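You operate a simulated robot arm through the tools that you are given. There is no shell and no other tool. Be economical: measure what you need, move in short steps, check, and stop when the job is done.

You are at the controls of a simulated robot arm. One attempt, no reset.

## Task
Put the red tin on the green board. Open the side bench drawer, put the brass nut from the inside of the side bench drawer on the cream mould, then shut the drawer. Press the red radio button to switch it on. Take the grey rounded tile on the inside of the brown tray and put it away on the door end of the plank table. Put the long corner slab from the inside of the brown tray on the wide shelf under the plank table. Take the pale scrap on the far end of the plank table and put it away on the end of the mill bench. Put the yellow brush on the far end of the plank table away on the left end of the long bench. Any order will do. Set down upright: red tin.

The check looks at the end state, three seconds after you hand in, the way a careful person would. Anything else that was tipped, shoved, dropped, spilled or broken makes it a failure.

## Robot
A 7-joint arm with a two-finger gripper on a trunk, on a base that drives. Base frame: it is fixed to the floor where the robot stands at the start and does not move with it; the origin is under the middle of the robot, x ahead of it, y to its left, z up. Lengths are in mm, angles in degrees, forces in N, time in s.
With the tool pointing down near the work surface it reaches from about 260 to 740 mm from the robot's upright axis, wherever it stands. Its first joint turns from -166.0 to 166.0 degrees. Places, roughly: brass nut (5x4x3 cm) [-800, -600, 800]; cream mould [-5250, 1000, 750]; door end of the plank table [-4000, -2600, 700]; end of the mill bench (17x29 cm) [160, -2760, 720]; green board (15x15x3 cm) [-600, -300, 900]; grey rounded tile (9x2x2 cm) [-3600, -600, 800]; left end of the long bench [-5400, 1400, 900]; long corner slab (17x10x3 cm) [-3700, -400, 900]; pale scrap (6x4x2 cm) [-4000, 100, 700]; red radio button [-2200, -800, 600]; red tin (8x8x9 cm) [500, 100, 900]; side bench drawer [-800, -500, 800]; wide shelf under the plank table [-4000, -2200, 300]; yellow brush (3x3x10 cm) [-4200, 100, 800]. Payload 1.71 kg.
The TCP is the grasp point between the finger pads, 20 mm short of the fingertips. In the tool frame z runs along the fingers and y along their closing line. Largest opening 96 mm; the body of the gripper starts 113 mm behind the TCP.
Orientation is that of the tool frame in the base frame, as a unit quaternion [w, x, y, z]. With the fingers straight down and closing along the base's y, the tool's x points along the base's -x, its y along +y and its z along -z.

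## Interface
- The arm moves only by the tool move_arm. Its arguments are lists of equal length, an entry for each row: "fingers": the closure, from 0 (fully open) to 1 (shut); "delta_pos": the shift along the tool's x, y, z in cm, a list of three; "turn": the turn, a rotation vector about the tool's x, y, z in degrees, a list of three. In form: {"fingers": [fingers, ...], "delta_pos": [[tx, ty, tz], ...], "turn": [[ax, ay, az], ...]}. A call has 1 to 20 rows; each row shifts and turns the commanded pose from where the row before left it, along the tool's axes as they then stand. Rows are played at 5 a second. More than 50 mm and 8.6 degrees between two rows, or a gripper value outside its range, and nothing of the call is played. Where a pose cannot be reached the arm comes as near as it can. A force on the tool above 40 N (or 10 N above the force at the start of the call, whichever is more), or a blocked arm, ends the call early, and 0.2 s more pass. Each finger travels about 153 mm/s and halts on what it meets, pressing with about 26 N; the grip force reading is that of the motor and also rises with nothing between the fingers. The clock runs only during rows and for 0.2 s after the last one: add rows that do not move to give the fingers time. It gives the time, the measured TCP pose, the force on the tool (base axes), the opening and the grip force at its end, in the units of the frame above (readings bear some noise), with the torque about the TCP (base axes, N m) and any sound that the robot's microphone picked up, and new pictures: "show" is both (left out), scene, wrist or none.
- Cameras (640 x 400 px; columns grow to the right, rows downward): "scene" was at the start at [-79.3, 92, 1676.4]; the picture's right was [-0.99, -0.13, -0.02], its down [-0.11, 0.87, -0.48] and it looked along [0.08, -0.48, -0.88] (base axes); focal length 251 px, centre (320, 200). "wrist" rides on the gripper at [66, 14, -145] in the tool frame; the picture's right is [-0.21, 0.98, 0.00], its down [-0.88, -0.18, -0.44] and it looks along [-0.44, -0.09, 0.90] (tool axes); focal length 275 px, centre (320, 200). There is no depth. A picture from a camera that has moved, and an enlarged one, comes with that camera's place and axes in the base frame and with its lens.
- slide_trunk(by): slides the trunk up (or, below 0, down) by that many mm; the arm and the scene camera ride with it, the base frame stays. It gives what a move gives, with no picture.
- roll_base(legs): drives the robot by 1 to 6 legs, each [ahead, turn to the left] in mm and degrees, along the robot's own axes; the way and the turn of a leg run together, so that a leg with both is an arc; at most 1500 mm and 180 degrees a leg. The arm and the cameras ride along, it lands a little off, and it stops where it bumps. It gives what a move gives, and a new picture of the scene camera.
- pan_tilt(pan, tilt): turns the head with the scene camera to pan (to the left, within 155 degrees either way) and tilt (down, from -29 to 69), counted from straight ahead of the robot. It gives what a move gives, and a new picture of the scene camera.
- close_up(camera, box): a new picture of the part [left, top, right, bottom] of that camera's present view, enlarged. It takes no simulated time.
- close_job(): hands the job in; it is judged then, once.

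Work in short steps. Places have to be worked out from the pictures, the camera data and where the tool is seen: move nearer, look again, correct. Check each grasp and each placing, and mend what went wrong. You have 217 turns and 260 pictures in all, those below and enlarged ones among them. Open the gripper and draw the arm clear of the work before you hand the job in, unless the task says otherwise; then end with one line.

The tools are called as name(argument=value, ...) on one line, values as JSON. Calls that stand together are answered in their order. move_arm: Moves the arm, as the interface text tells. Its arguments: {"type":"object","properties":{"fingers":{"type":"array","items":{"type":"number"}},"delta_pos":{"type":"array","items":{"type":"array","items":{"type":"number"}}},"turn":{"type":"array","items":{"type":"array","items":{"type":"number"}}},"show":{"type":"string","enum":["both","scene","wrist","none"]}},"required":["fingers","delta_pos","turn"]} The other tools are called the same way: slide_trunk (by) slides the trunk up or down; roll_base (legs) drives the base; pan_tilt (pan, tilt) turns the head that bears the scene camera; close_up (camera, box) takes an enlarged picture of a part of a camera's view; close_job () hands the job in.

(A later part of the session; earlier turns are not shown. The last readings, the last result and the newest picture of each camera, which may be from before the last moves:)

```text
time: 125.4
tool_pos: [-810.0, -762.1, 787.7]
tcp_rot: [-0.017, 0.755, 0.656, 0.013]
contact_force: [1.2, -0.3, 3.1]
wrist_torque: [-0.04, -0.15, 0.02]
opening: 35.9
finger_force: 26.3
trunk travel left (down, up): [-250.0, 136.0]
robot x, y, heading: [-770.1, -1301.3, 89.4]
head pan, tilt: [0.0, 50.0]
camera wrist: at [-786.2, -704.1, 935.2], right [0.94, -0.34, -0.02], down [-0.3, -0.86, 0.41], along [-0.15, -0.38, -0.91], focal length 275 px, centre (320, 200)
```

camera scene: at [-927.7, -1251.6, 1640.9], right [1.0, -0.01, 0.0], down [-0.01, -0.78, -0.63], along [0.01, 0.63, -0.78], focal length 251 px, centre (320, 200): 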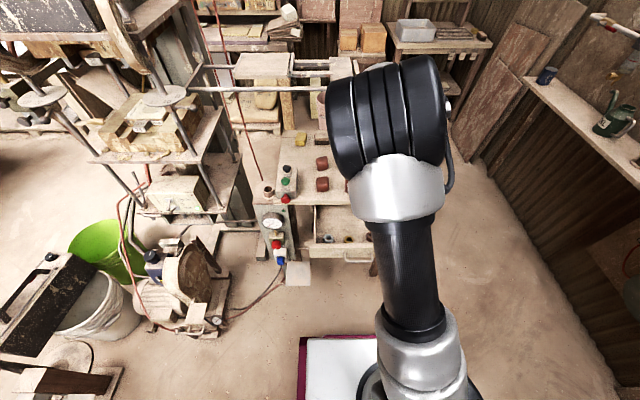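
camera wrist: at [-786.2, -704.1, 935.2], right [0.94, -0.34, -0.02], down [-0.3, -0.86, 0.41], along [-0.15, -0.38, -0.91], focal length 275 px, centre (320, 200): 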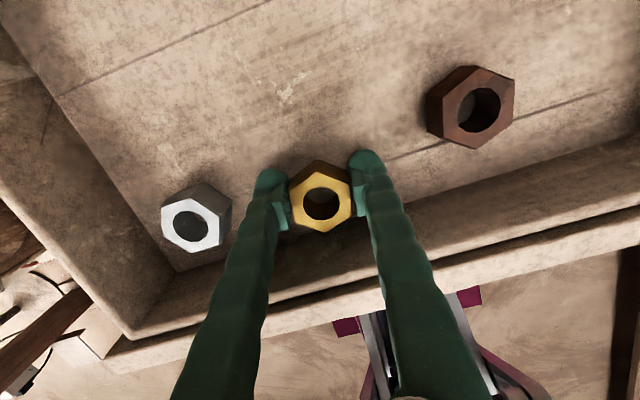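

Gripped at 36 mm. Lift it clear.

move_arm(fingers=[1, 1, 1, 1, 1, 1], delta_pos=[[0, 0, -1], [0, 0, -2.5], [0, 0, -4], [0, 0, -4], [0, 0, -3], [0, 0, 0]], turn=[[0, 0, 0], [0, 0, 0], [0, 0, 0], [0, 0, 0], [0, 0, 0], [0, 0, 0]], show="wrist")

```text
time: 126.8
tool_pos: [-811.0, -769.1, 931.9]
tcp_rot: [-0.018, 0.755, 0.655, 0.013]
contact_force: [-1.1, 0.5, -1.3]
wrist_torque: [0.01, -0.01, -0.03]
opening: 35.8
finger_force: 25.9
trunk travel left (down, up): [-250.0, 136.0]
robot x, y, heading: [-772.1, -1300.7, 89.4]
head pan, tilt: [0.0, 50.0]
camera wrist: at [-786.7, -711.0, 1078.5], right [0.94, -0.34, -0.02], down [-0.3, -0.86, 0.41], along [-0.15, -0.38, -0.91], focal length 275 px, centre (320, 200)
```

wrist: 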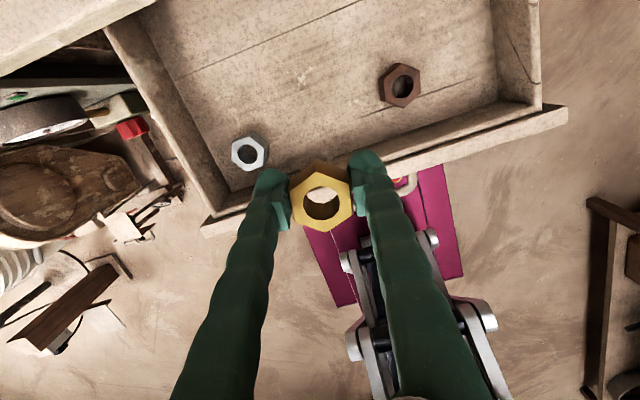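

Move in front of the drawer and turn the tool so it closes along y.

move_arm(fingers=[1, 1, 1, 1, 1, 1, 1, 1, 1, 1, 1, 1, 1, 1, 1, 1, 1, 1, 1], delta_pos=[[-1.58, 0.53, 0], [-3.16, 1.05, 0], [-3.16, 1.05, 0], [-3.16, 1.05, 0], [-1.58, 0.53, 0], [0, 0, 0], [0, 0, 0], [0, 0, 0], [0, 0, 0], [0, 0, 0], [0, 0, 0], [0, 0, 0], [0, 0, 0], [0, 0, 0], [0, 0, 0], [0, 0, 0], [0, 0, 0], [0, 0, 0], [0, 0, 0]], turn=[[0, 0, 0], [0, 0, 0], [0, 0, 0], [0, 0, 0], [0, 0, 0], [0, 0, -7.5], [0, 0, -7.5], [0, 0, -7.5], [0, 0, -7.5], [0, 0, -7.5], [0, 0, -7.5], [0, 0, -7.5], [0, 0, -7.5], [0, 0, -7.5], [0, 0, -7.5], [0, 0, -7.5], [0, 0, -7.5], [0, 0, -7.5], [0, 0, 0]], show="wrist")

```text
time: 130.8
tool_pos: [-784.7, -900.6, 927.3]
tcp_rot: [-0.001, 0.004, 1.0, 0.022]
contact_force: [-0.4, 0.7, -1.0]
wrist_torque: [-0.01, -0.01, -0.03]
opening: 35.8
finger_force: 26.1
trunk travel left (down, up): [-250.0, 136.0]
robot x, y, heading: [-776.1, -1297.7, 89.5]
head pan, tilt: [0.0, 50.0]
camera wrist: at [-849.8, -890.5, 1072.3], right [0.21, 0.98, 0.04], down [0.88, -0.21, 0.43], along [0.43, -0.06, -0.9], focal length 275 px, centre (320, 200)
```

wrist: 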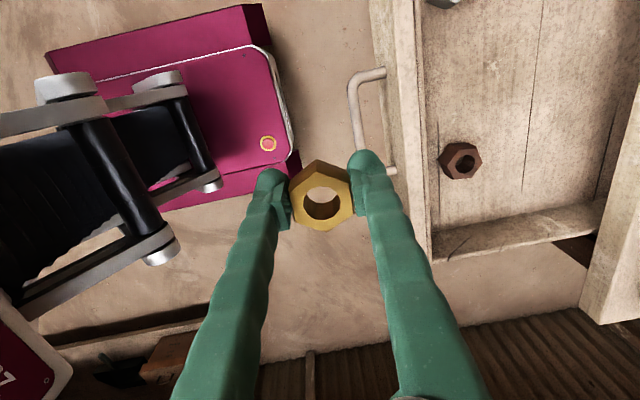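

Lower so the fingers (above the nut) are level with the handle bar, then push the drawer in.

move_arm(fingers=[1, 1, 1, 1, 1, 1, 1, 1, 1, 1, 1, 1, 1, 1], delta_pos=[[0, -1, 3.5], [0, 0, 3.5], [0, 0, 3.5], [0, 0, 3.5], [0, 0, 3.5], [0, 1, 0], [0, 2, 0], [0, 2.3, 0], [0, 2.3, 0], [0, 2.3, 0], [0, 2.3, 0], [0, 2.3, 0], [0, 2.3, 0], [0, 0, 0]], turn=[[0, 0, 0], [0, 0, 0], [0, 0, 0], [0, 0, 0], [0, 0, 0], [0, 0, 0], [0, 0, 0], [0, 0, 0], [0, 0, 0], [0, 0, 0], [0, 0, 0], [0, 0, 0], [0, 0, 0], [0, 0, 0]], show="wrist")

```text
time: 133.8
tool_pos: [-784.4, -735.7, 760.0]
tcp_rot: [0.0, 0.005, 1.0, 0.021]
contact_force: [-0.2, 0.2, -1.0]
wrist_torque: [-0.01, 0.04, 0.0]
opening: 35.4
finger_force: 26.1
trunk travel left (down, up): [-250.0, 136.0]
robot x, y, heading: [-772.1, -1298.1, 89.5]
head pan, tilt: [0.0, 50.0]
camera wrist: at [-849.2, -725.7, 903.7], right [0.21, 0.98, 0.04], down [0.88, -0.21, 0.43], along [0.43, -0.06, -0.9], focal length 275 px, centre (320, 200)
```

wrist: 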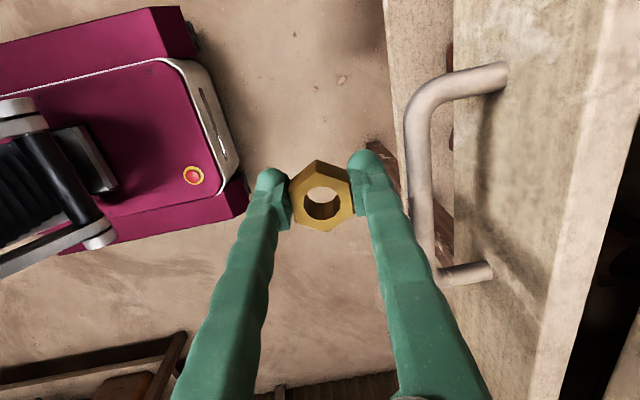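

Pushing works. Continue the last ~55 mm with smaller steps.

move_arm(fingers=[1, 1, 1, 1, 1, 1, 1, 1, 1], delta_pos=[[0, 1.2, 0], [0, 1.2, 0], [0, 0.8, 0], [0, 0.6, 0], [0, 0.5, 0], [0, 0.4, 0], [0, 0.4, 0], [0, 0.4, 0], [0, 0, 0]], turn=[[0, 0, 0], [0, 0, 0], [0, 0, 0], [0, 0, 0], [0, 0, 0], [0, 0, 0], [0, 0, 0], [0, 0, 0], [0, 0, 0]], show="wrist")

```text
time: 135.8
tool_pos: [-783.3, -683.7, 759.3]
tcp_rot: [-0.002, 0.004, 1.0, 0.019]
contact_force: [1.6, -26.9, -0.7]
wrist_torque: [0.76, 0.03, 0.14]
opening: 35.2
finger_force: 26.4
trunk travel left (down, up): [-250.0, 136.0]
robot x, y, heading: [-773.0, -1297.6, 89.4]
head pan, tilt: [0.0, 50.0]
camera wrist: at [-848.4, -673.2, 905.1], right [0.21, 0.98, 0.04], down [0.88, -0.21, 0.43], along [0.43, -0.06, -0.9], focal length 275 px, centre (320, 200)
```

wrist: 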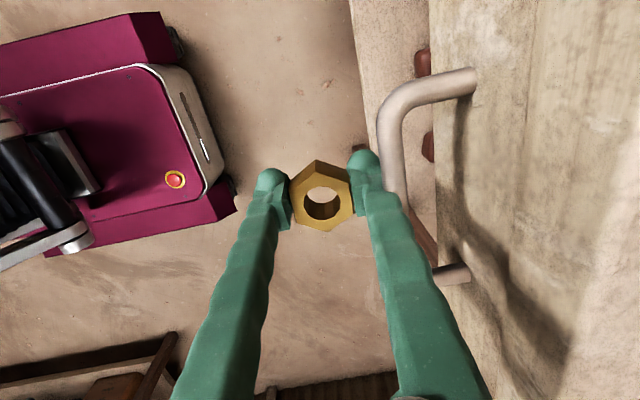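

26 N resistance: the drawer is shut. Back off, raise, and verify.

move_arm(fingers=[1, 1, 1, 1, 1, 1, 1, 1, 1, 1, 1], delta_pos=[[0, -1, 0], [0, -3, 0], [0, -4, 0], [0, -4, 0], [0, -3, -1], [0, -2, -3], [0, 0, -4], [0, 0, -4], [0, 0, -4], [0, 0, -4], [0, 0, 0]], turn=[[0, 0, 0], [0, 0, 0], [0, 0, 0], [0, 0, 0], [0, 0, 0], [0, 0, 0], [0, 0, 0], [0, 0, 0], [0, 0, 0], [0, 0, 0], [0, 0, 0]], show="wrist")

pan_tilt(pan=70, tilt=30)

```text
time: 138.2
tool_pos: [-782.9, -857.7, 952.2]
tcp_rot: [-0.001, 0.005, 1.0, 0.02]
contact_force: [-0.8, -1.2, -1.5]
wrist_torque: [0.01, 0.02, 0.01]
opening: 35.0
finger_force: 26.0
trunk travel left (down, up): [-250.0, 136.0]
robot x, y, heading: [-775.1, -1297.2, 89.4]
head pan, tilt: [0.0, 50.0]
camera wrist: at [-848.0, -848.7, 1097.9], right [0.22, 0.98, 0.04], down [0.88, -0.21, 0.43], along [0.43, -0.06, -0.9], focal length 275 px, centre (320, 200)
```

wrist: 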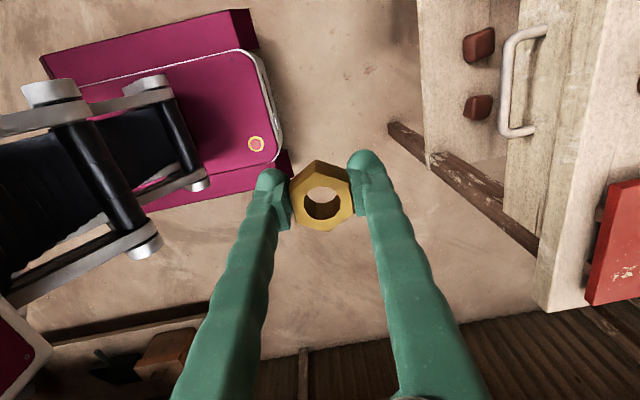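

```text
time: 139.6
tool_pos: [-784.4, -858.5, 952.6]
tcp_rot: [-0.001, 0.005, 1.0, 0.022]
contact_force: [-0.5, 0.2, -0.9]
wrist_torque: [0.01, -0.01, -0.04]
opening: 35.0
finger_force: 25.6
trunk travel left (down, up): [-250.0, 136.0]
robot x, y, heading: [-775.0, -1301.2, 89.5]
head pan, tilt: [70.0, 30.0]
camera scene: at [-1013.1, -1296.7, 1671.1], right [0.35, 0.94, -0.02], down [0.47, -0.19, -0.86], along [-0.81, 0.3, -0.51], focal length 251 px, centre (320, 200)
```

scene: 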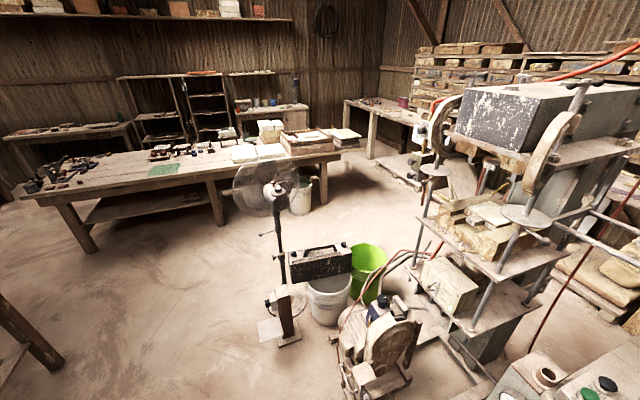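

Drawer shut. Zoom on the radio and on the far area for planning.

close_up(camera="scene", box=[240, 210, 400, 310])

close_up(camera="scene", box=[0, 90, 440, 240])

```text
4.00 times, centred on (320, 260) of scene
camera zoom: at [-1013.1, -1296.7, 1671.1], right [0.35, 0.94, -0.02], down [0.47, -0.19, -0.86], along [-0.81, 0.3, -0.51], focal length 1005 px, centre (320, -40)
```

zoom: 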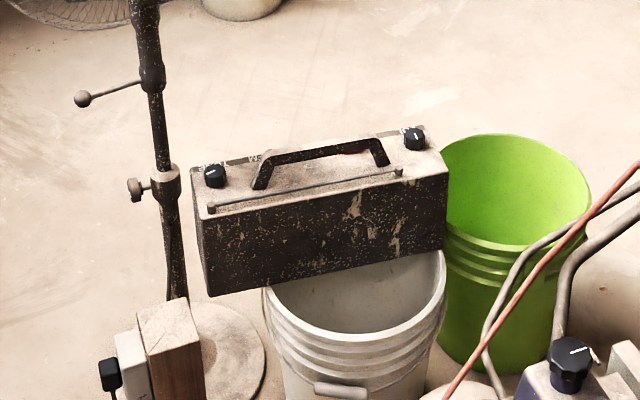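

```text
1.45 times, centred on (220, 165) of scene
camera zoom: at [-1013.1, -1296.7, 1671.1], right [0.35, 0.94, -0.02], down [0.47, -0.19, -0.86], along [-0.81, 0.3, -0.51], focal length 366 px, centre (466, 251)
```

zoom: 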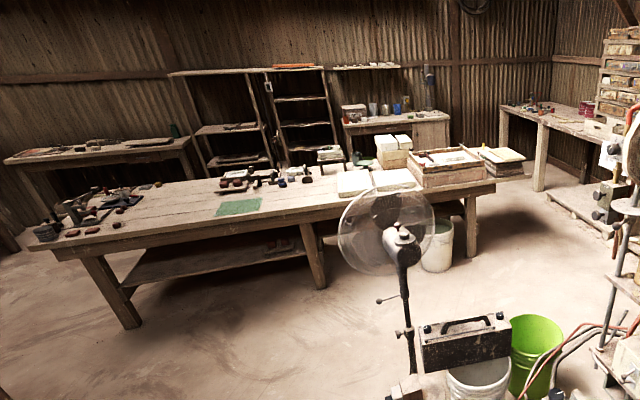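

Next drive toward the far side with the nut: first leg south-west around the radio stand and fan.

roll_base(legs=[[0, 107], [1500, 0]])

pan_tilt(pan=-55, tilt=32)

```text
time: 153.1
tool_pos: [-2641.7, -1910.3, 952.5]
tcp_rot: [0.018, 0.806, -0.591, -0.012]
contact_force: [-0.4, 0.1, -0.7]
wrist_torque: [0.02, 0.0, -0.02]
opening: 35.1
finger_force: 25.6
trunk travel left (down, up): [-250.0, 136.0]
robot x, y, heading: [-2227.1, -1759.3, -162.5]
head pan, tilt: [70.0, 30.0]
camera scene: at [-2152.7, -1990.6, 1671.1], right [-1.0, 0.04, -0.02], down [0.04, 0.5, -0.86], along [-0.03, -0.86, -0.51], focal length 251 px, centre (320, 200)
```

scene: 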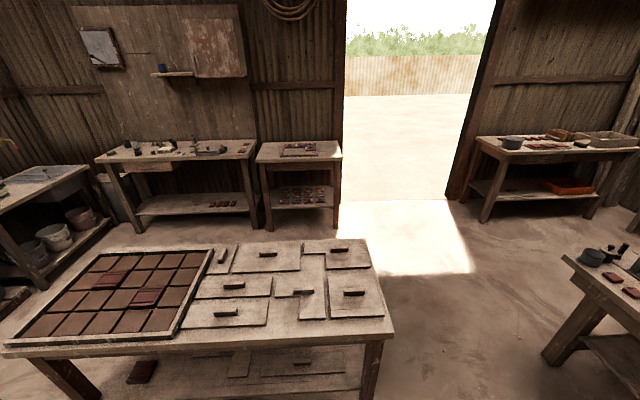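

```text
time: 155.2
tool_pos: [-2628.2, -1906.6, 959.4]
tcp_rot: [0.024, 0.807, -0.59, -0.015]
contact_force: [0.7, -0.4, -1.3]
wrist_torque: [0.02, 0.0, -0.05]
opening: 35.1
finger_force: 26.4
trunk travel left (down, up): [-250.0, 136.0]
robot x, y, heading: [-2226.3, -1765.6, -162.5]
head pan, tilt: [-55.0, 32.0]
camera scene: at [-2219.5, -1845.6, 1667.6], right [0.61, 0.79, 0.01], down [0.43, -0.32, -0.84], along [-0.66, 0.52, -0.54], focal length 251 px, centre (320, 200)
```

scene: 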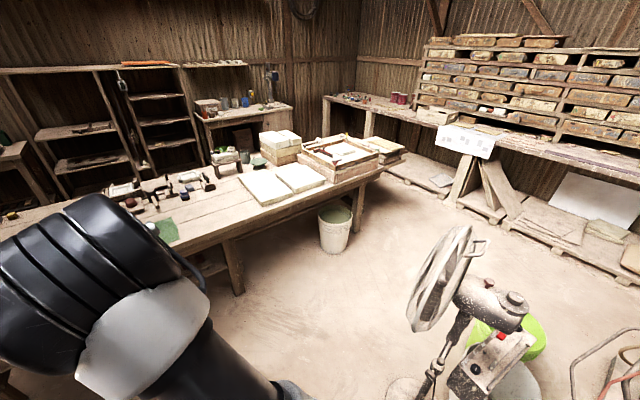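

The red radio button is visible on the radio's other face. Continue by arc to run north along x≈−2850.

roll_base(legs=[[920, -107.5], [1300, 0]])

pan_tilt(pan=45, tilt=30)

```text
time: 167.7
tool_pos: [-2801.7, 469.3, 959.3]
tcp_rot: [-0.001, 0.028, 0.999, 0.03]
contact_force: [0.1, -0.2, -1.4]
wrist_torque: [-0.01, 0.0, 0.04]
opening: 35.3
finger_force: 26.5
trunk travel left (down, up): [-250.0, 136.0]
robot x, y, heading: [-2811.9, 42.6, 86.9]
head pan, tilt: [-55.0, 32.0]
cut short: leg 1
camera scene: at [-2892.1, 68.2, 1667.6], right [0.53, -0.85, 0.01], down [-0.45, -0.29, -0.84], along [0.72, 0.44, -0.54], focal length 251 px, centre (320, 200)
```

scene: 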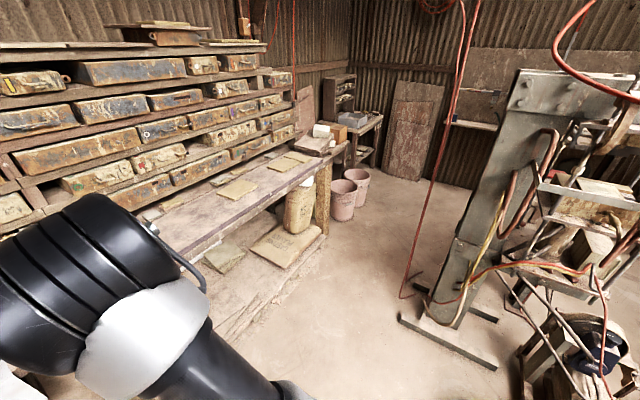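

```text
time: 169.5
tool_pos: [-2802.9, 453.3, 965.5]
tcp_rot: [-0.001, 0.028, 0.999, 0.037]
contact_force: [-0.4, 0.0, -0.7]
wrist_torque: [-0.01, 0.02, -0.03]
opening: 35.0
finger_force: 25.8
trunk travel left (down, up): [-250.0, 136.0]
robot x, y, heading: [-2813.2, 42.7, 86.9]
head pan, tilt: [45.0, 30.0]
camera scene: at [-3028.5, 88.2, 1670.6], right [0.75, 0.66, -0.01], down [0.33, -0.39, -0.86], along [-0.58, 0.64, -0.51], focal length 251 px, centre (320, 200)
```

scene: 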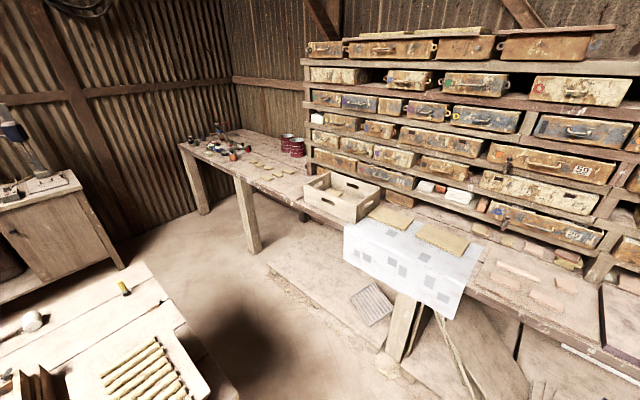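

The first arc ended slightly short; check behind that nothing was bumped.

pan_tilt(pan=-150, tilt=35)

```text
time: 172.3
tool_pos: [-2803.0, 454.1, 966.2]
tcp_rot: [-0.001, 0.029, 0.999, 0.037]
contact_force: [0.1, -0.8, -0.8]
wrist_torque: [0.01, 0.01, -0.03]
opening: 35.2
finger_force: 25.9
trunk travel left (down, up): [-250.0, 136.0]
robot x, y, heading: [-2809.9, 43.0, 86.8]
head pan, tilt: [-150.0, 35.0]
camera scene: at [-2928.8, -58.1, 1665.1], right [-0.89, -0.45, 0.01], down [-0.26, 0.5, -0.83], along [0.37, -0.74, -0.56], focal length 251 px, centre (320, 200)
```

scene: 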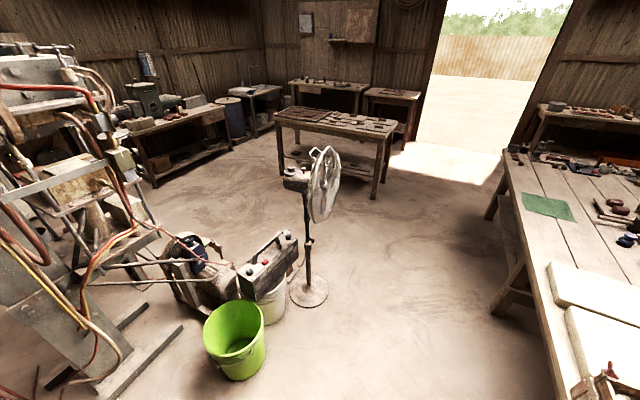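

All intact. Look back toward the long bench and zoom.

pan_tilt(pan=55, tilt=28)

close_up(camera="scene", box=[200, 90, 400, 215])

close_up(camera="scene", box=[0, 220, 288, 400])

```text
time: 175.3
tool_pos: [-2803.6, 454.0, 966.3]
tcp_rot: [-0.001, 0.028, 0.999, 0.036]
contact_force: [-0.8, -0.3, -0.6]
wrist_torque: [0.0, 0.02, 0.01]
opening: 35.7
finger_force: 26.0
trunk travel left (down, up): [-250.0, 136.0]
robot x, y, heading: [-2810.7, 38.5, 86.7]
head pan, tilt: [55.0, 28.0]
camera scene: at [-3039.9, 77.3, 1673.9], right [0.62, 0.78, -0.01], down [0.37, -0.31, -0.88], along [-0.69, 0.54, -0.48], focal length 251 px, centre (320, 200)
```

scene: 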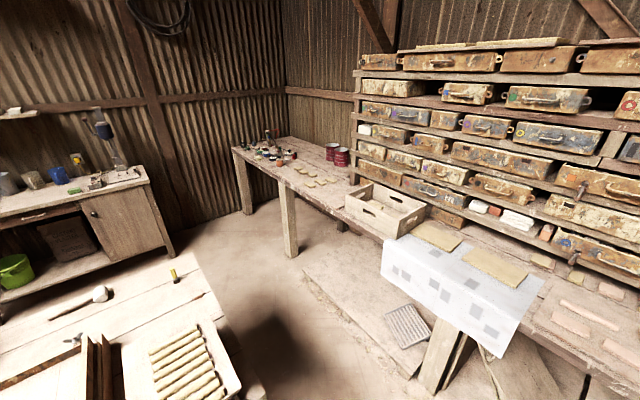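

```text
3.20 times, centred on (300, 152) of scene
camera zoom: at [-3039.9, 77.3, 1673.9], right [0.62, 0.78, -0.01], down [0.37, -0.31, -0.88], along [-0.69, 0.54, -0.48], focal length 804 px, centre (384, 352)
```

zoom: 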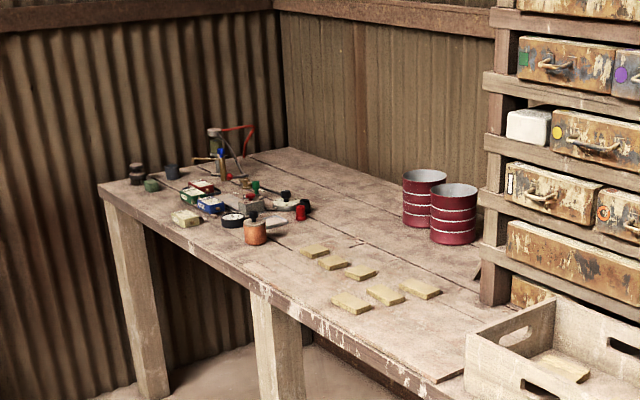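

```text
2.22 times, centred on (144, 310) of scene
camera zoom: at [-3039.9, 77.3, 1673.9], right [0.62, 0.78, -0.01], down [0.37, -0.31, -0.88], along [-0.69, 0.54, -0.48], focal length 558 px, centre (711, -44)
```

zoom: 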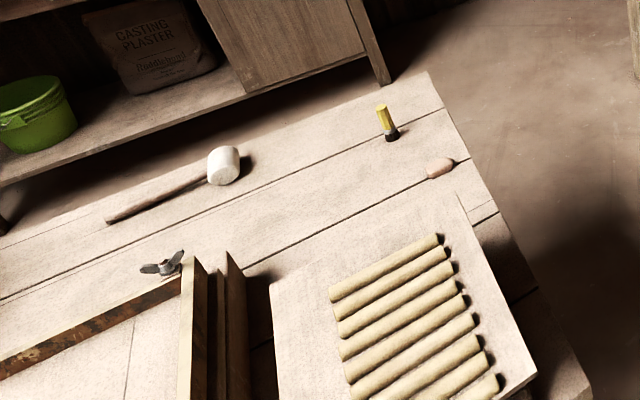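

The cream mould is the cream block near [-5270,1060]; brush stands near [-4205,62], scrap near [-4044,129]. Drive in an arc around the table's end and along the corridor.

roll_base(legs=[[909, 93]])

pan_tilt(pan=-20, tilt=32)

```text
time: 179.6
tool_pos: [-3560.1, 653.6, 980.2]
tcp_rot: [-0.034, -0.627, 0.777, 0.038]
contact_force: [2.6, -2.2, 0.8]
wrist_torque: [0.25, 0.3, -0.04]
opening: 34.9
finger_force: 26.1
trunk travel left (down, up): [-250.0, 136.0]
robot x, y, heading: [-3186.3, 582.6, 160.8]
head pan, tilt: [55.0, 28.0]
stopped in leg 1: the robot was blocked; the commanded pose is now the measured one
camera scene: at [-3208.3, 346.3, 1673.0], right [-0.59, 0.81, 0.03], down [0.35, 0.29, -0.89], along [-0.73, -0.51, -0.45], focal length 251 px, centre (320, 200)
```

scene: 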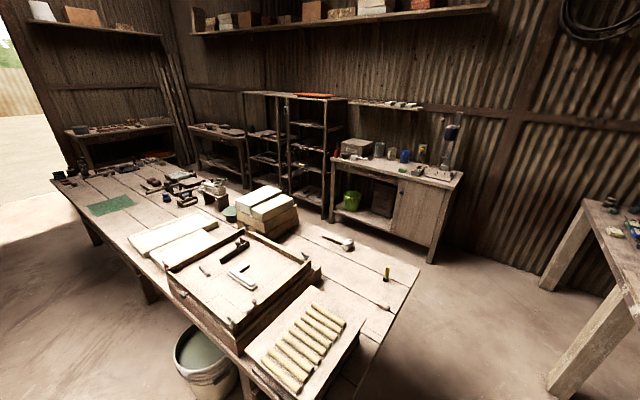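

```text
time: 181.1
tool_pos: [-3592.7, 669.3, 965.1]
tcp_rot: [-0.024, -0.625, 0.78, 0.023]
contact_force: [0.8, 0.4, -1.9]
wrist_torque: [0.0, 0.13, -0.02]
opening: 35.2
finger_force: 26.1
trunk travel left (down, up): [-250.0, 136.0]
robot x, y, heading: [-3190.9, 588.2, 161.0]
head pan, tilt: [-20.0, 32.0]
camera scene: at [-3281.7, 486.6, 1666.7], right [0.63, 0.78, 0.01], down [0.43, -0.34, -0.84], along [-0.65, 0.53, -0.55], focal length 251 px, centre (320, 200)
```

scene: 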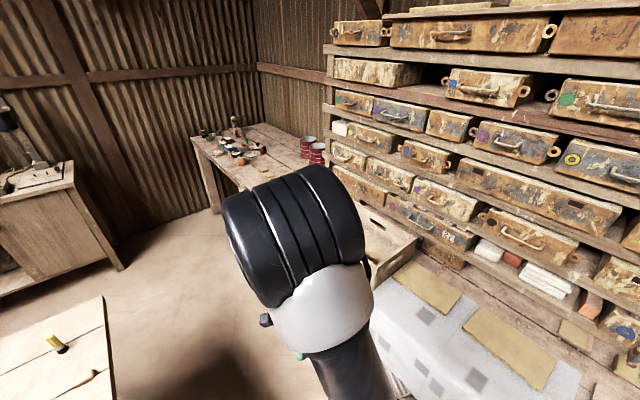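

Blocked: see what the base touched on its right side.

pan_tilt(pan=-50, tilt=62)

pan_tilt(pan=60, tilt=62)

```text
time: 182.1
tool_pos: [-3583.1, 665.4, 970.1]
tcp_rot: [-0.027, -0.626, 0.779, 0.027]
contact_force: [1.0, -0.2, -1.5]
wrist_torque: [-0.03, 0.02, 0.0]
opening: 34.9
finger_force: 25.6
trunk travel left (down, up): [-250.0, 136.0]
robot x, y, heading: [-3183.2, 581.9, 160.7]
head pan, tilt: [-50.0, 62.0]
camera scene: at [-3224.1, 486.7, 1626.6], right [0.93, 0.35, 0.01], down [0.32, -0.83, -0.46], along [-0.16, 0.44, -0.89], focal length 251 px, centre (320, 200)
```

scene: 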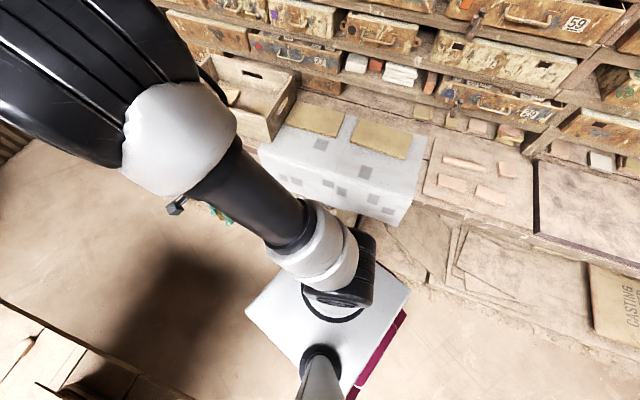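

```text
time: 183.9
tool_pos: [-3585.8, 666.5, 968.7]
tcp_rot: [-0.026, -0.626, 0.779, 0.026]
contact_force: [-0.6, -0.8, -1.5]
wrist_torque: [0.03, -0.03, -0.04]
opening: 35.5
finger_force: 26.0
trunk travel left (down, up): [-250.0, 136.0]
robot x, y, heading: [-3187.3, 581.4, 161.0]
head pan, tilt: [60.0, 62.0]
camera scene: at [-3255.7, 386.5, 1626.7], right [-0.65, 0.76, -0.01], down [0.68, 0.57, -0.46], along [-0.34, -0.31, -0.89], focal length 251 px, centre (320, 200)
```

scene: 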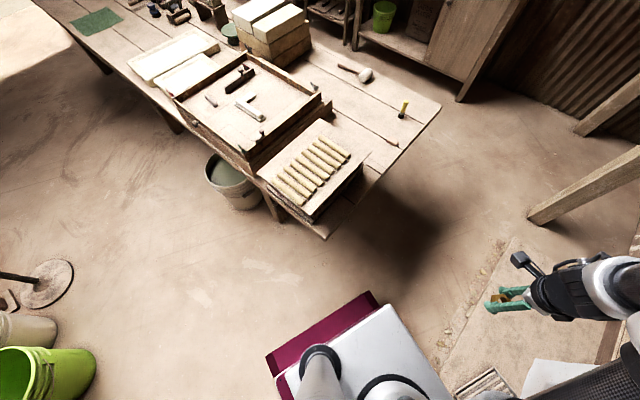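

The base corner met the raised platform under the long bench. Back off, straighten to heading 180, and go along the corridor centre.

roll_base(legs=[[-150, 0], [0, 20], [1000, 0]])

pan_tilt(pan=15, tilt=45)

```text
time: 191.6
tool_pos: [-4432.8, 458.3, 967.6]
tcp_rot: [0.03, 0.754, -0.656, -0.021]
contact_force: [-0.1, 0.9, -0.9]
wrist_torque: [-0.03, 0.02, 0.02]
opening: 35.1
finger_force: 25.7
trunk travel left (down, up): [-250.0, 136.0]
robot x, y, heading: [-4034.0, 520.3, -178.9]
head pan, tilt: [60.0, 62.0]
camera scene: at [-4025.7, 313.1, 1626.7], right [-0.88, 0.48, -0.01], down [0.43, 0.77, -0.46], along [-0.21, -0.41, -0.89], focal length 251 px, centre (320, 200)
```

scene: 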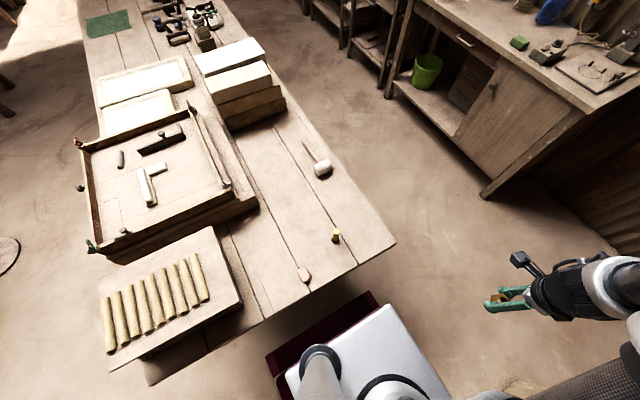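

```text
time: 192.7
tool_pos: [-4417.3, 459.3, 973.8]
tcp_rot: [0.036, 0.754, -0.656, -0.026]
contact_force: [-0.9, 0.4, -1.0]
wrist_torque: [-0.01, 0.0, -0.01]
opening: 35.2
finger_force: 25.5
trunk travel left (down, up): [-250.0, 136.0]
robot x, y, heading: [-4026.3, 520.4, -178.6]
head pan, tilt: [15.0, 45.0]
camera scene: at [-4072.2, 346.5, 1647.7], right [-0.28, 0.96, 0.0], down [0.69, 0.2, -0.7], along [-0.67, -0.2, -0.72], focal length 251 px, centre (320, 200)
```

scene: 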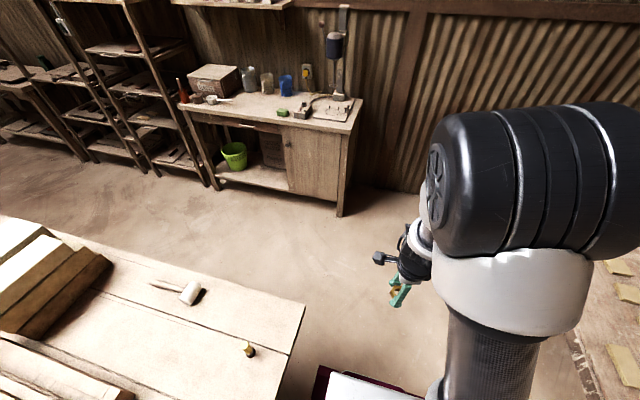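

Continue 1080 mm further along the corridor toward the left end of the long bench.

roll_base(legs=[[0, -3], [1080, 0]])

pan_tilt(pan=-100, tilt=50)

```text
time: 199.1
tool_pos: [-5496.1, 530.0, 973.6]
tcp_rot: [0.035, 0.731, -0.681, -0.028]
contact_force: [-0.4, -0.9, -0.5]
wrist_torque: [0.0, -0.04, -0.01]
opening: 35.1
finger_force: 25.9
trunk travel left (down, up): [-250.0, 136.0]
robot x, y, heading: [-5105.8, 567.3, 177.0]
head pan, tilt: [15.0, 45.0]
camera scene: at [-5159.2, 393.8, 1647.7], right [-0.21, 0.98, 0.0], down [0.7, 0.15, -0.7], along [-0.68, -0.15, -0.72], focal length 251 px, centre (320, 200)
```

scene: 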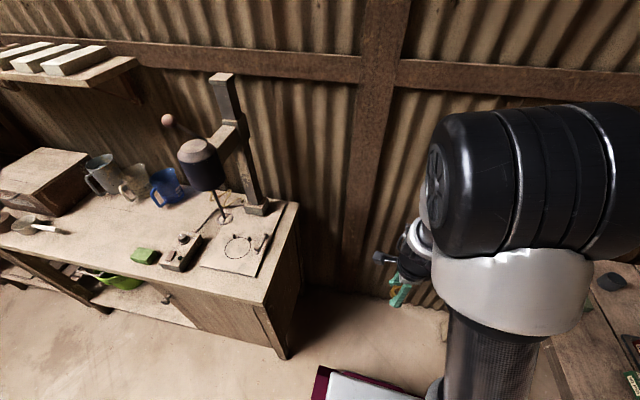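

```text
time: 201.0
tool_pos: [-5481.0, 530.0, 979.8]
tcp_rot: [0.041, 0.73, -0.681, -0.033]
contact_force: [0.1, 0.7, -0.5]
wrist_torque: [0.0, 0.05, -0.01]
opening: 35.1
finger_force: 26.4
trunk travel left (down, up): [-250.0, 136.0]
robot x, y, heading: [-5102.4, 569.1, 176.8]
head pan, tilt: [-100.0, 50.0]
camera scene: at [-5062.1, 486.0, 1642.3], right [0.98, -0.22, 0.02], down [-0.16, -0.75, -0.64], along [0.15, 0.63, -0.76], focal length 251 px, centre (320, 200)
```

scene: 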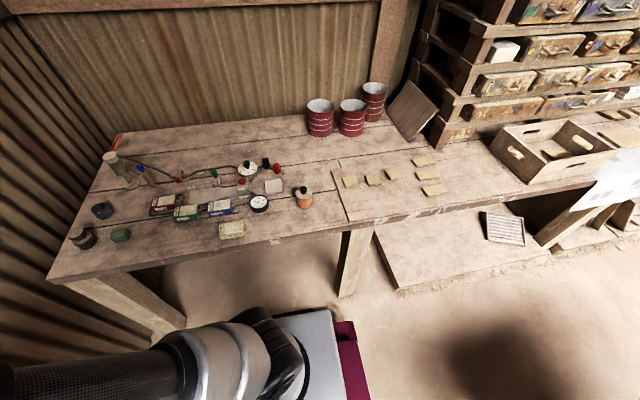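

Zoom on the bench's left end.

close_up(camera="scene", box=[40, 120, 320, 295])

```text
2.29 times, centred on (180, 208) of scene
camera zoom: at [-5062.1, 486.0, 1642.3], right [0.98, -0.22, 0.02], down [-0.16, -0.75, -0.64], along [0.15, 0.63, -0.76], focal length 574 px, centre (640, 183)
```

zoom: 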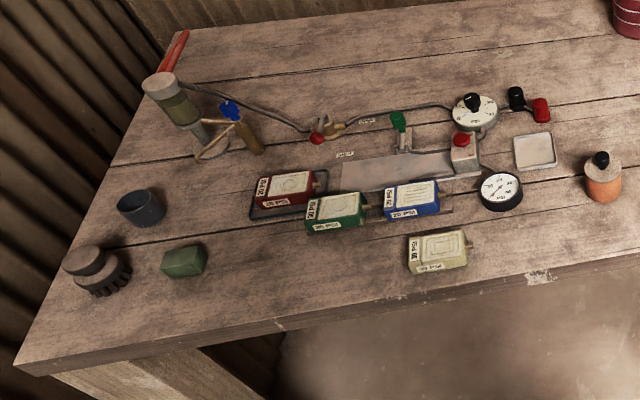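

The cream mould box is at about [-5270,1095]. Fix the small tilt and swing the arm to the right over the bench.

move_arm(fingers=[1, 1, 1, 1, 1, 1, 1, 1, 1, 1, 1, 1, 1, 1], delta_pos=[[0, 0, 0], [-2.1, -0.05, 0], [-4.3, -0.11, 0], [-4.3, -0.11, 0], [-4.3, -0.11, 0], [-4.3, -0.11, 0], [-4.3, -0.11, 0], [-4.3, -0.11, 0], [-4.3, -0.11, 0], [-4.3, -0.11, 0], [-4.3, -0.11, 0], [-4.3, -0.11, 0], [-4.3, -0.11, 0], [-2.1, -0.05, 0]], turn=[[6, 0, 0], [0, 0, 3.25], [0, 0, 6.5], [0, 0, 6.5], [0, 0, 6.5], [0, 0, 6.5], [0, 0, 6.5], [0, 0, 6.5], [0, 0, 6.5], [0, 0, 6.5], [0, 0, 6.5], [0, 0, 6.5], [0, 0, 6.5], [0, 0, 3.25]], show="both")

```text
time: 204.0
tool_pos: [-5219.5, 926.9, 980.6]
tcp_rot: [0.001, -0.14, 0.99, -0.001]
contact_force: [-0.3, -0.4, -2.1]
wrist_torque: [-0.03, 0.01, -0.03]
opening: 35.2
finger_force: 25.6
trunk travel left (down, up): [-250.0, 136.0]
robot x, y, heading: [-5101.0, 565.8, 177.2]
head pan, tilt: [-100.0, 50.0]
camera scene: at [-5061.6, 486.3, 1642.3], right [0.97, -0.22, 0.02], down [-0.16, -0.75, -0.64], along [0.16, 0.63, -0.76], focal length 251 px, centre (320, 200)
camera wrist: at [-5286.3, 925.5, 1125.3], right [-0.07, 1.0, 0.0], down [0.89, 0.07, 0.45], along [0.44, 0.03, -0.9], focal length 275 px, centre (320, 200)
```

scene: 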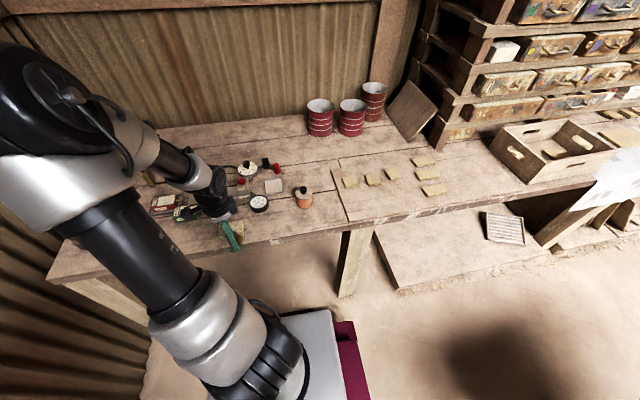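
wrist: 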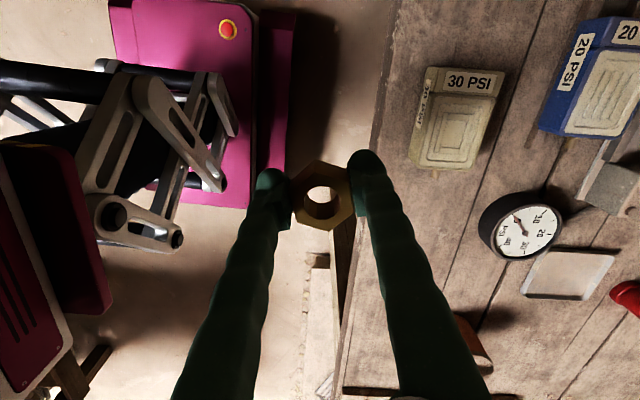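

Mould top is at about [-5249,1028,915], so I raise slightly then shift over it.

move_arm(fingers=[1, 1, 1, 1, 1, 1], delta_pos=[[0, 0, -3], [0, 2, 0], [0, 3.3, 0], [0, 3.3, 0], [0, 1.9, 0], [0, 0, 0]], turn=[[0, 0, 0], [0, 0, 0], [0, 0, 0], [0, 0, 0], [0, 0, 0], [0, 0, 0]], show="wrist")

```text
time: 205.4
tool_pos: [-5248.9, 1028.8, 1007.8]
tcp_rot: [0.0, -0.139, 0.99, -0.003]
contact_force: [-0.5, -0.3, -1.1]
wrist_torque: [0.01, -0.01, 0.01]
opening: 35.2
finger_force: 25.7
trunk travel left (down, up): [-250.0, 136.0]
robot x, y, heading: [-5103.9, 562.8, 177.4]
head pan, tilt: [-100.0, 50.0]
camera wrist: at [-5314.6, 1025.4, 1152.1], right [-0.07, 1.0, 0.0], down [0.89, 0.07, 0.45], along [0.44, 0.03, -0.9], focal length 275 px, centre (320, 200)
```

wrist: 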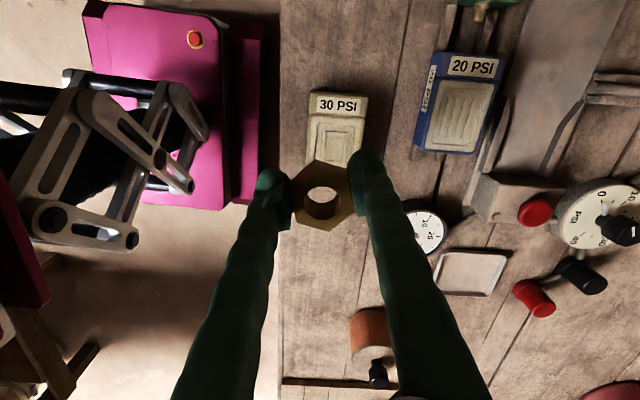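

Refined mould top centre ≈[-5243,1046]. Shift and lower 50 mm.

move_arm(fingers=[1, 1, 1, 1, 1], delta_pos=[[-1.05, 1.47, 0], [0, 0, 1.5], [0, 0, 2], [0, 0, 1.5], [0, 0, 0]], turn=[[0, 0, 0], [0, 0, 0], [0, 0, 0], [0, 0, 0], [0, 0, 0]], show="wrist")

```text
time: 206.6
tool_pos: [-5243.1, 1045.9, 956.6]
tcp_rot: [0.0, -0.14, 0.99, -0.001]
contact_force: [-0.5, 0.1, -0.4]
wrist_torque: [-0.01, -0.03, -0.03]
opening: 35.4
finger_force: 26.2
trunk travel left (down, up): [-250.0, 136.0]
robot x, y, heading: [-5103.2, 566.3, 177.0]
head pan, tilt: [-100.0, 50.0]
camera wrist: at [-5309.0, 1042.9, 1101.7], right [-0.07, 1.0, 0.0], down [0.89, 0.07, 0.45], along [0.44, 0.03, -0.9], focal length 275 px, centre (320, 200)
```

wrist: 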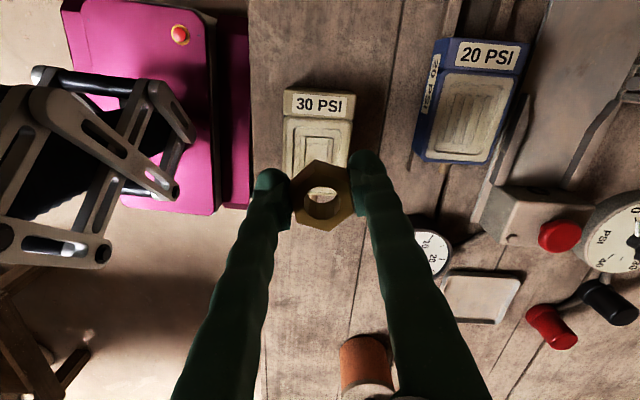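

Aligned. Lower 30 mm more and check.

move_arm(fingers=[1, 1, 1, 1], delta_pos=[[0, 0, 1], [0, 0, 1], [0, 0, 1], [0, 0, 0]], turn=[[0, 0, 0], [0, 0, 0], [0, 0, 0], [0, 0, 0]], show="wrist")

```text
time: 207.6
tool_pos: [-5243.0, 1045.2, 927.5]
tcp_rot: [0.0, -0.14, 0.99, -0.002]
contact_force: [0.2, 0.6, -1.1]
wrist_torque: [0.02, 0.03, 0.0]
opening: 35.2
finger_force: 26.8
trunk travel left (down, up): [-250.0, 136.0]
robot x, y, heading: [-5104.3, 565.3, 177.4]
head pan, tilt: [-100.0, 50.0]
camera wrist: at [-5308.4, 1042.7, 1072.4], right [-0.07, 1.0, 0.0], down [0.89, 0.07, 0.45], along [0.44, 0.03, -0.9], focal length 275 px, centre (320, 200)
```

wrist: 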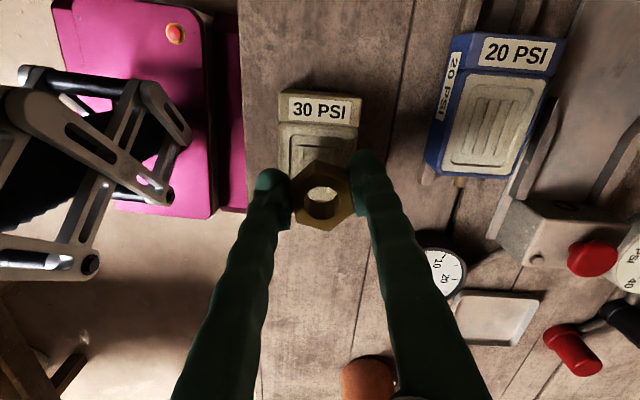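

Close now. Lower in 2.5 mm steps watching force.

move_arm(fingers=[1, 1, 1, 1, 1, 1], delta_pos=[[0, 0, 0.25], [0, 0, 0.25], [0, 0, 0.25], [0, 0, 0.25], [0, 0, 0.25], [0, 0, 0]], turn=[[0, 0, 0], [0, 0, 0], [0, 0, 0], [0, 0, 0], [0, 0, 0], [0, 0, 0]], show="none")

```text
time: 209.0
tool_pos: [-5242.0, 1044.9, 915.3]
tcp_rot: [0.0, -0.14, 0.99, -0.003]
contact_force: [-0.5, 1.6, -1.7]
wrist_torque: [0.0, 0.0, 0.0]
opening: 35.3
finger_force: 25.6
trunk travel left (down, up): [-250.0, 136.0]
robot x, y, heading: [-5103.2, 564.7, 177.0]
head pan, tilt: [-100.0, 50.0]
```

move_arm(fingers=[1, 1, 1, 1, 1], delta_pos=[[0, 0, 0.25], [0, 0, 0.25], [0, 0, 0.25], [0, 0, 0.25], [0, 0, 0]], turn=[[0, 0, 0], [0, 0, 0], [0, 0, 0], [0, 0, 0], [0, 0, 0]], show="wrist")

```text
time: 210.2
tool_pos: [-5243.6, 1044.5, 907.3]
tcp_rot: [0.0, -0.138, 0.99, -0.001]
contact_force: [0.9, -1.3, 32.2]
wrist_torque: [-0.15, 0.21, -0.01]
opening: 35.3
finger_force: 25.7
trunk travel left (down, up): [-250.0, 136.0]
robot x, y, heading: [-5103.2, 563.0, 177.0]
head pan, tilt: [-100.0, 50.0]
camera wrist: at [-5307.9, 1042.3, 1052.2], right [-0.07, 1.0, 0.0], down [0.89, 0.06, 0.44], along [0.44, 0.03, -0.9], focal length 275 px, centre (320, 200)
```

wrist: 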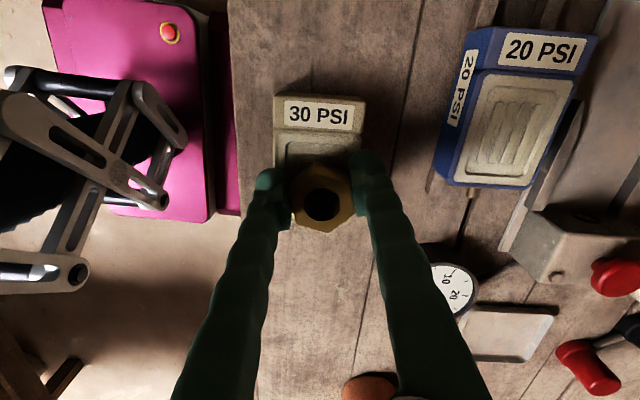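

Contact at 32 N, centred. Ease up and release.

move_arm(fingers=[1, 1, 0.5, 0.4, 0.4, 0.4, 0.4], delta_pos=[[0, 0, -0.2], [0, 0, 0], [0, 0, 0], [0, 0, 0], [0, 0, -3], [0, 0, -4], [0, 0, -4]], turn=[[0, 0, 0], [0, 0, 0], [0, 0, 0], [0, 0, 0], [0, 0, 0], [0, 0, 0], [0, 0, 0]], show="both")

```text
time: 211.8
tool_pos: [-5243.0, 1046.6, 1016.7]
tcp_rot: [0.0, -0.14, 0.99, -0.002]
contact_force: [0.2, -0.2, 0.4]
wrist_torque: [0.0, 0.02, 0.0]
opening: 58.1
finger_force: 0.0
trunk travel left (down, up): [-250.0, 136.0]
robot x, y, heading: [-5103.1, 565.6, 177.2]
head pan, tilt: [-100.0, 50.0]
camera scene: at [-5061.6, 485.6, 1642.3], right [0.97, -0.22, 0.02], down [-0.16, -0.75, -0.65], along [0.16, 0.63, -0.76], focal length 251 px, centre (320, 200)
camera wrist: at [-5310.0, 1043.5, 1161.5], right [-0.07, 1.0, -0.01], down [0.89, 0.07, 0.45], along [0.44, 0.03, -0.9], focal length 275 px, centre (320, 200)
```

scene: 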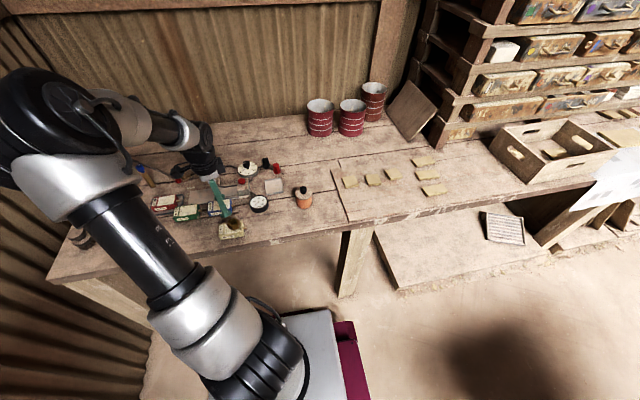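
wrist: 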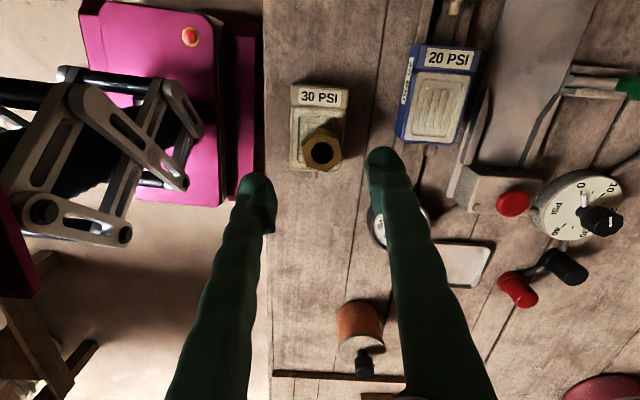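

Nut is centred on the cream mould. Now retract and swing the arm toward the front/left for the brush.

move_arm(fingers=[0, 0, 0, 0, 0, 0, 0, 0, 0, 0, 0, 0, 0, 0, 0, 0, 0, 0, 0, 0], delta_pos=[[0, -3.3, -2], [0, -3.3, 0], [0, -3.4, 0], [4.53, -0.27, 0], [4.53, -0.27, 0], [4.53, -0.27, 0], [4.53, -0.27, 0], [4.53, -0.27, 0], [4.53, -0.27, 0], [4.53, -0.27, 0], [4.53, -0.27, 0], [4.53, -0.27, 0], [4.53, -0.27, 0], [4.53, -0.27, 0], [4.53, -0.27, 0], [4.53, -0.27, 0], [4.53, -0.27, 0], [4.53, -0.27, 0], [4.53, -0.27, 0], [4.53, -0.27, 0]], turn=[[0, 0, 0], [0, 0, 0], [0, 0, 0], [0, 0, -6.5], [0, 0, -6.5], [0, 0, -6.5], [0, 0, -6.5], [0, 0, -6.5], [0, 0, -6.5], [0, 0, -6.5], [0, 0, -6.5], [0, 0, -6.5], [0, 0, -6.5], [0, 0, -6.5], [0, 0, -6.5], [0, 0, -6.5], [0, 0, -6.5], [0, 0, -6.5], [0, 0, -6.5], [0, 0, -6.5]], show="none")

close_up(camera="scene", box=[40, 120, 320, 295])

```text
time: 216.0
tool_pos: [-5425.5, 323.6, 1039.5]
tcp_rot: [0.002, 0.894, -0.449, 0.002]
contact_force: [0.4, -0.6, 0.6]
wrist_torque: [0.02, 0.0, 0.03]
opening: 96.1
finger_force: 0.0
trunk travel left (down, up): [-250.0, 136.0]
robot x, y, heading: [-5106.4, 565.0, 176.9]
head pan, tilt: [-100.0, 50.0]
```

```text
2.29 times, centred on (180, 208) of scene
camera zoom: at [-5061.1, 485.1, 1642.3], right [0.97, -0.22, 0.02], down [-0.16, -0.75, -0.65], along [0.16, 0.63, -0.76], focal length 574 px, centre (640, 183)
```

zoom: 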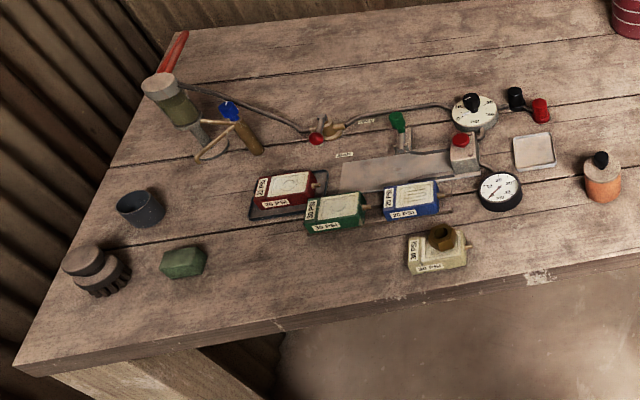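

Nut sits well on the mould. Now reverse ~900 mm to be beside the table's far end.

roll_base(legs=[[-880, 0]])

pan_tilt(pan=85, tilt=55)

```text
time: 221.0
tool_pos: [-4536.2, 284.8, 1039.3]
tcp_rot: [0.003, 0.897, -0.441, 0.002]
contact_force: [1.0, -0.4, 0.2]
wrist_torque: [0.05, 0.02, -0.01]
opening: 95.9
finger_force: 0.1
trunk travel left (down, up): [-250.0, 136.0]
robot x, y, heading: [-4220.7, 531.5, 178.3]
head pan, tilt: [-100.0, 50.0]
camera scene: at [-4175.7, 452.4, 1642.3], right [0.98, -0.2, 0.02], down [-0.14, -0.75, -0.64], along [0.14, 0.63, -0.76], focal length 251 px, centre (320, 200)
```

scene: 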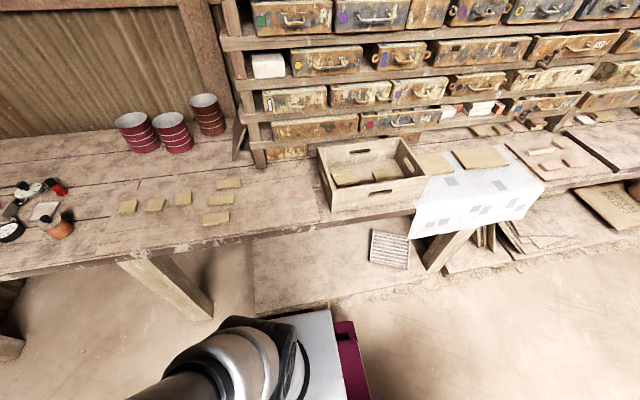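

```text
time: 223.7
tool_pos: [-4520.8, 281.2, 1042.4]
tcp_rot: [0.009, 0.895, -0.446, 0.001]
contact_force: [0.3, -0.9, 0.0]
wrist_torque: [-0.03, 0.03, -0.01]
opening: 96.1
finger_force: 0.1
trunk travel left (down, up): [-250.0, 136.0]
robot x, y, heading: [-4218.5, 528.3, 178.3]
head pan, tilt: [85.0, 55.0]
camera scene: at [-4200.3, 305.4, 1635.5], right [-0.99, 0.12, -0.02], down [0.1, 0.81, -0.57], along [-0.05, -0.57, -0.82], focal length 251 px, centre (320, 200)
```

scene: 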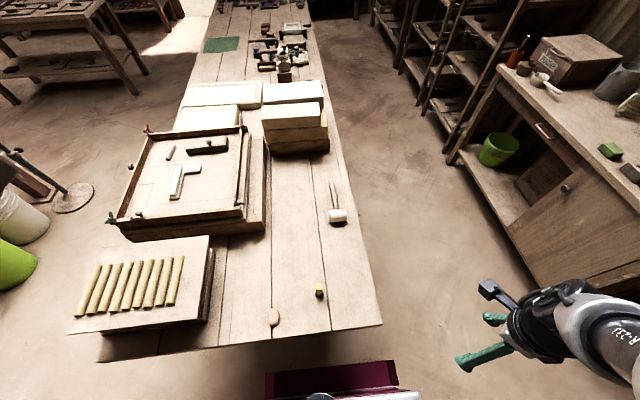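

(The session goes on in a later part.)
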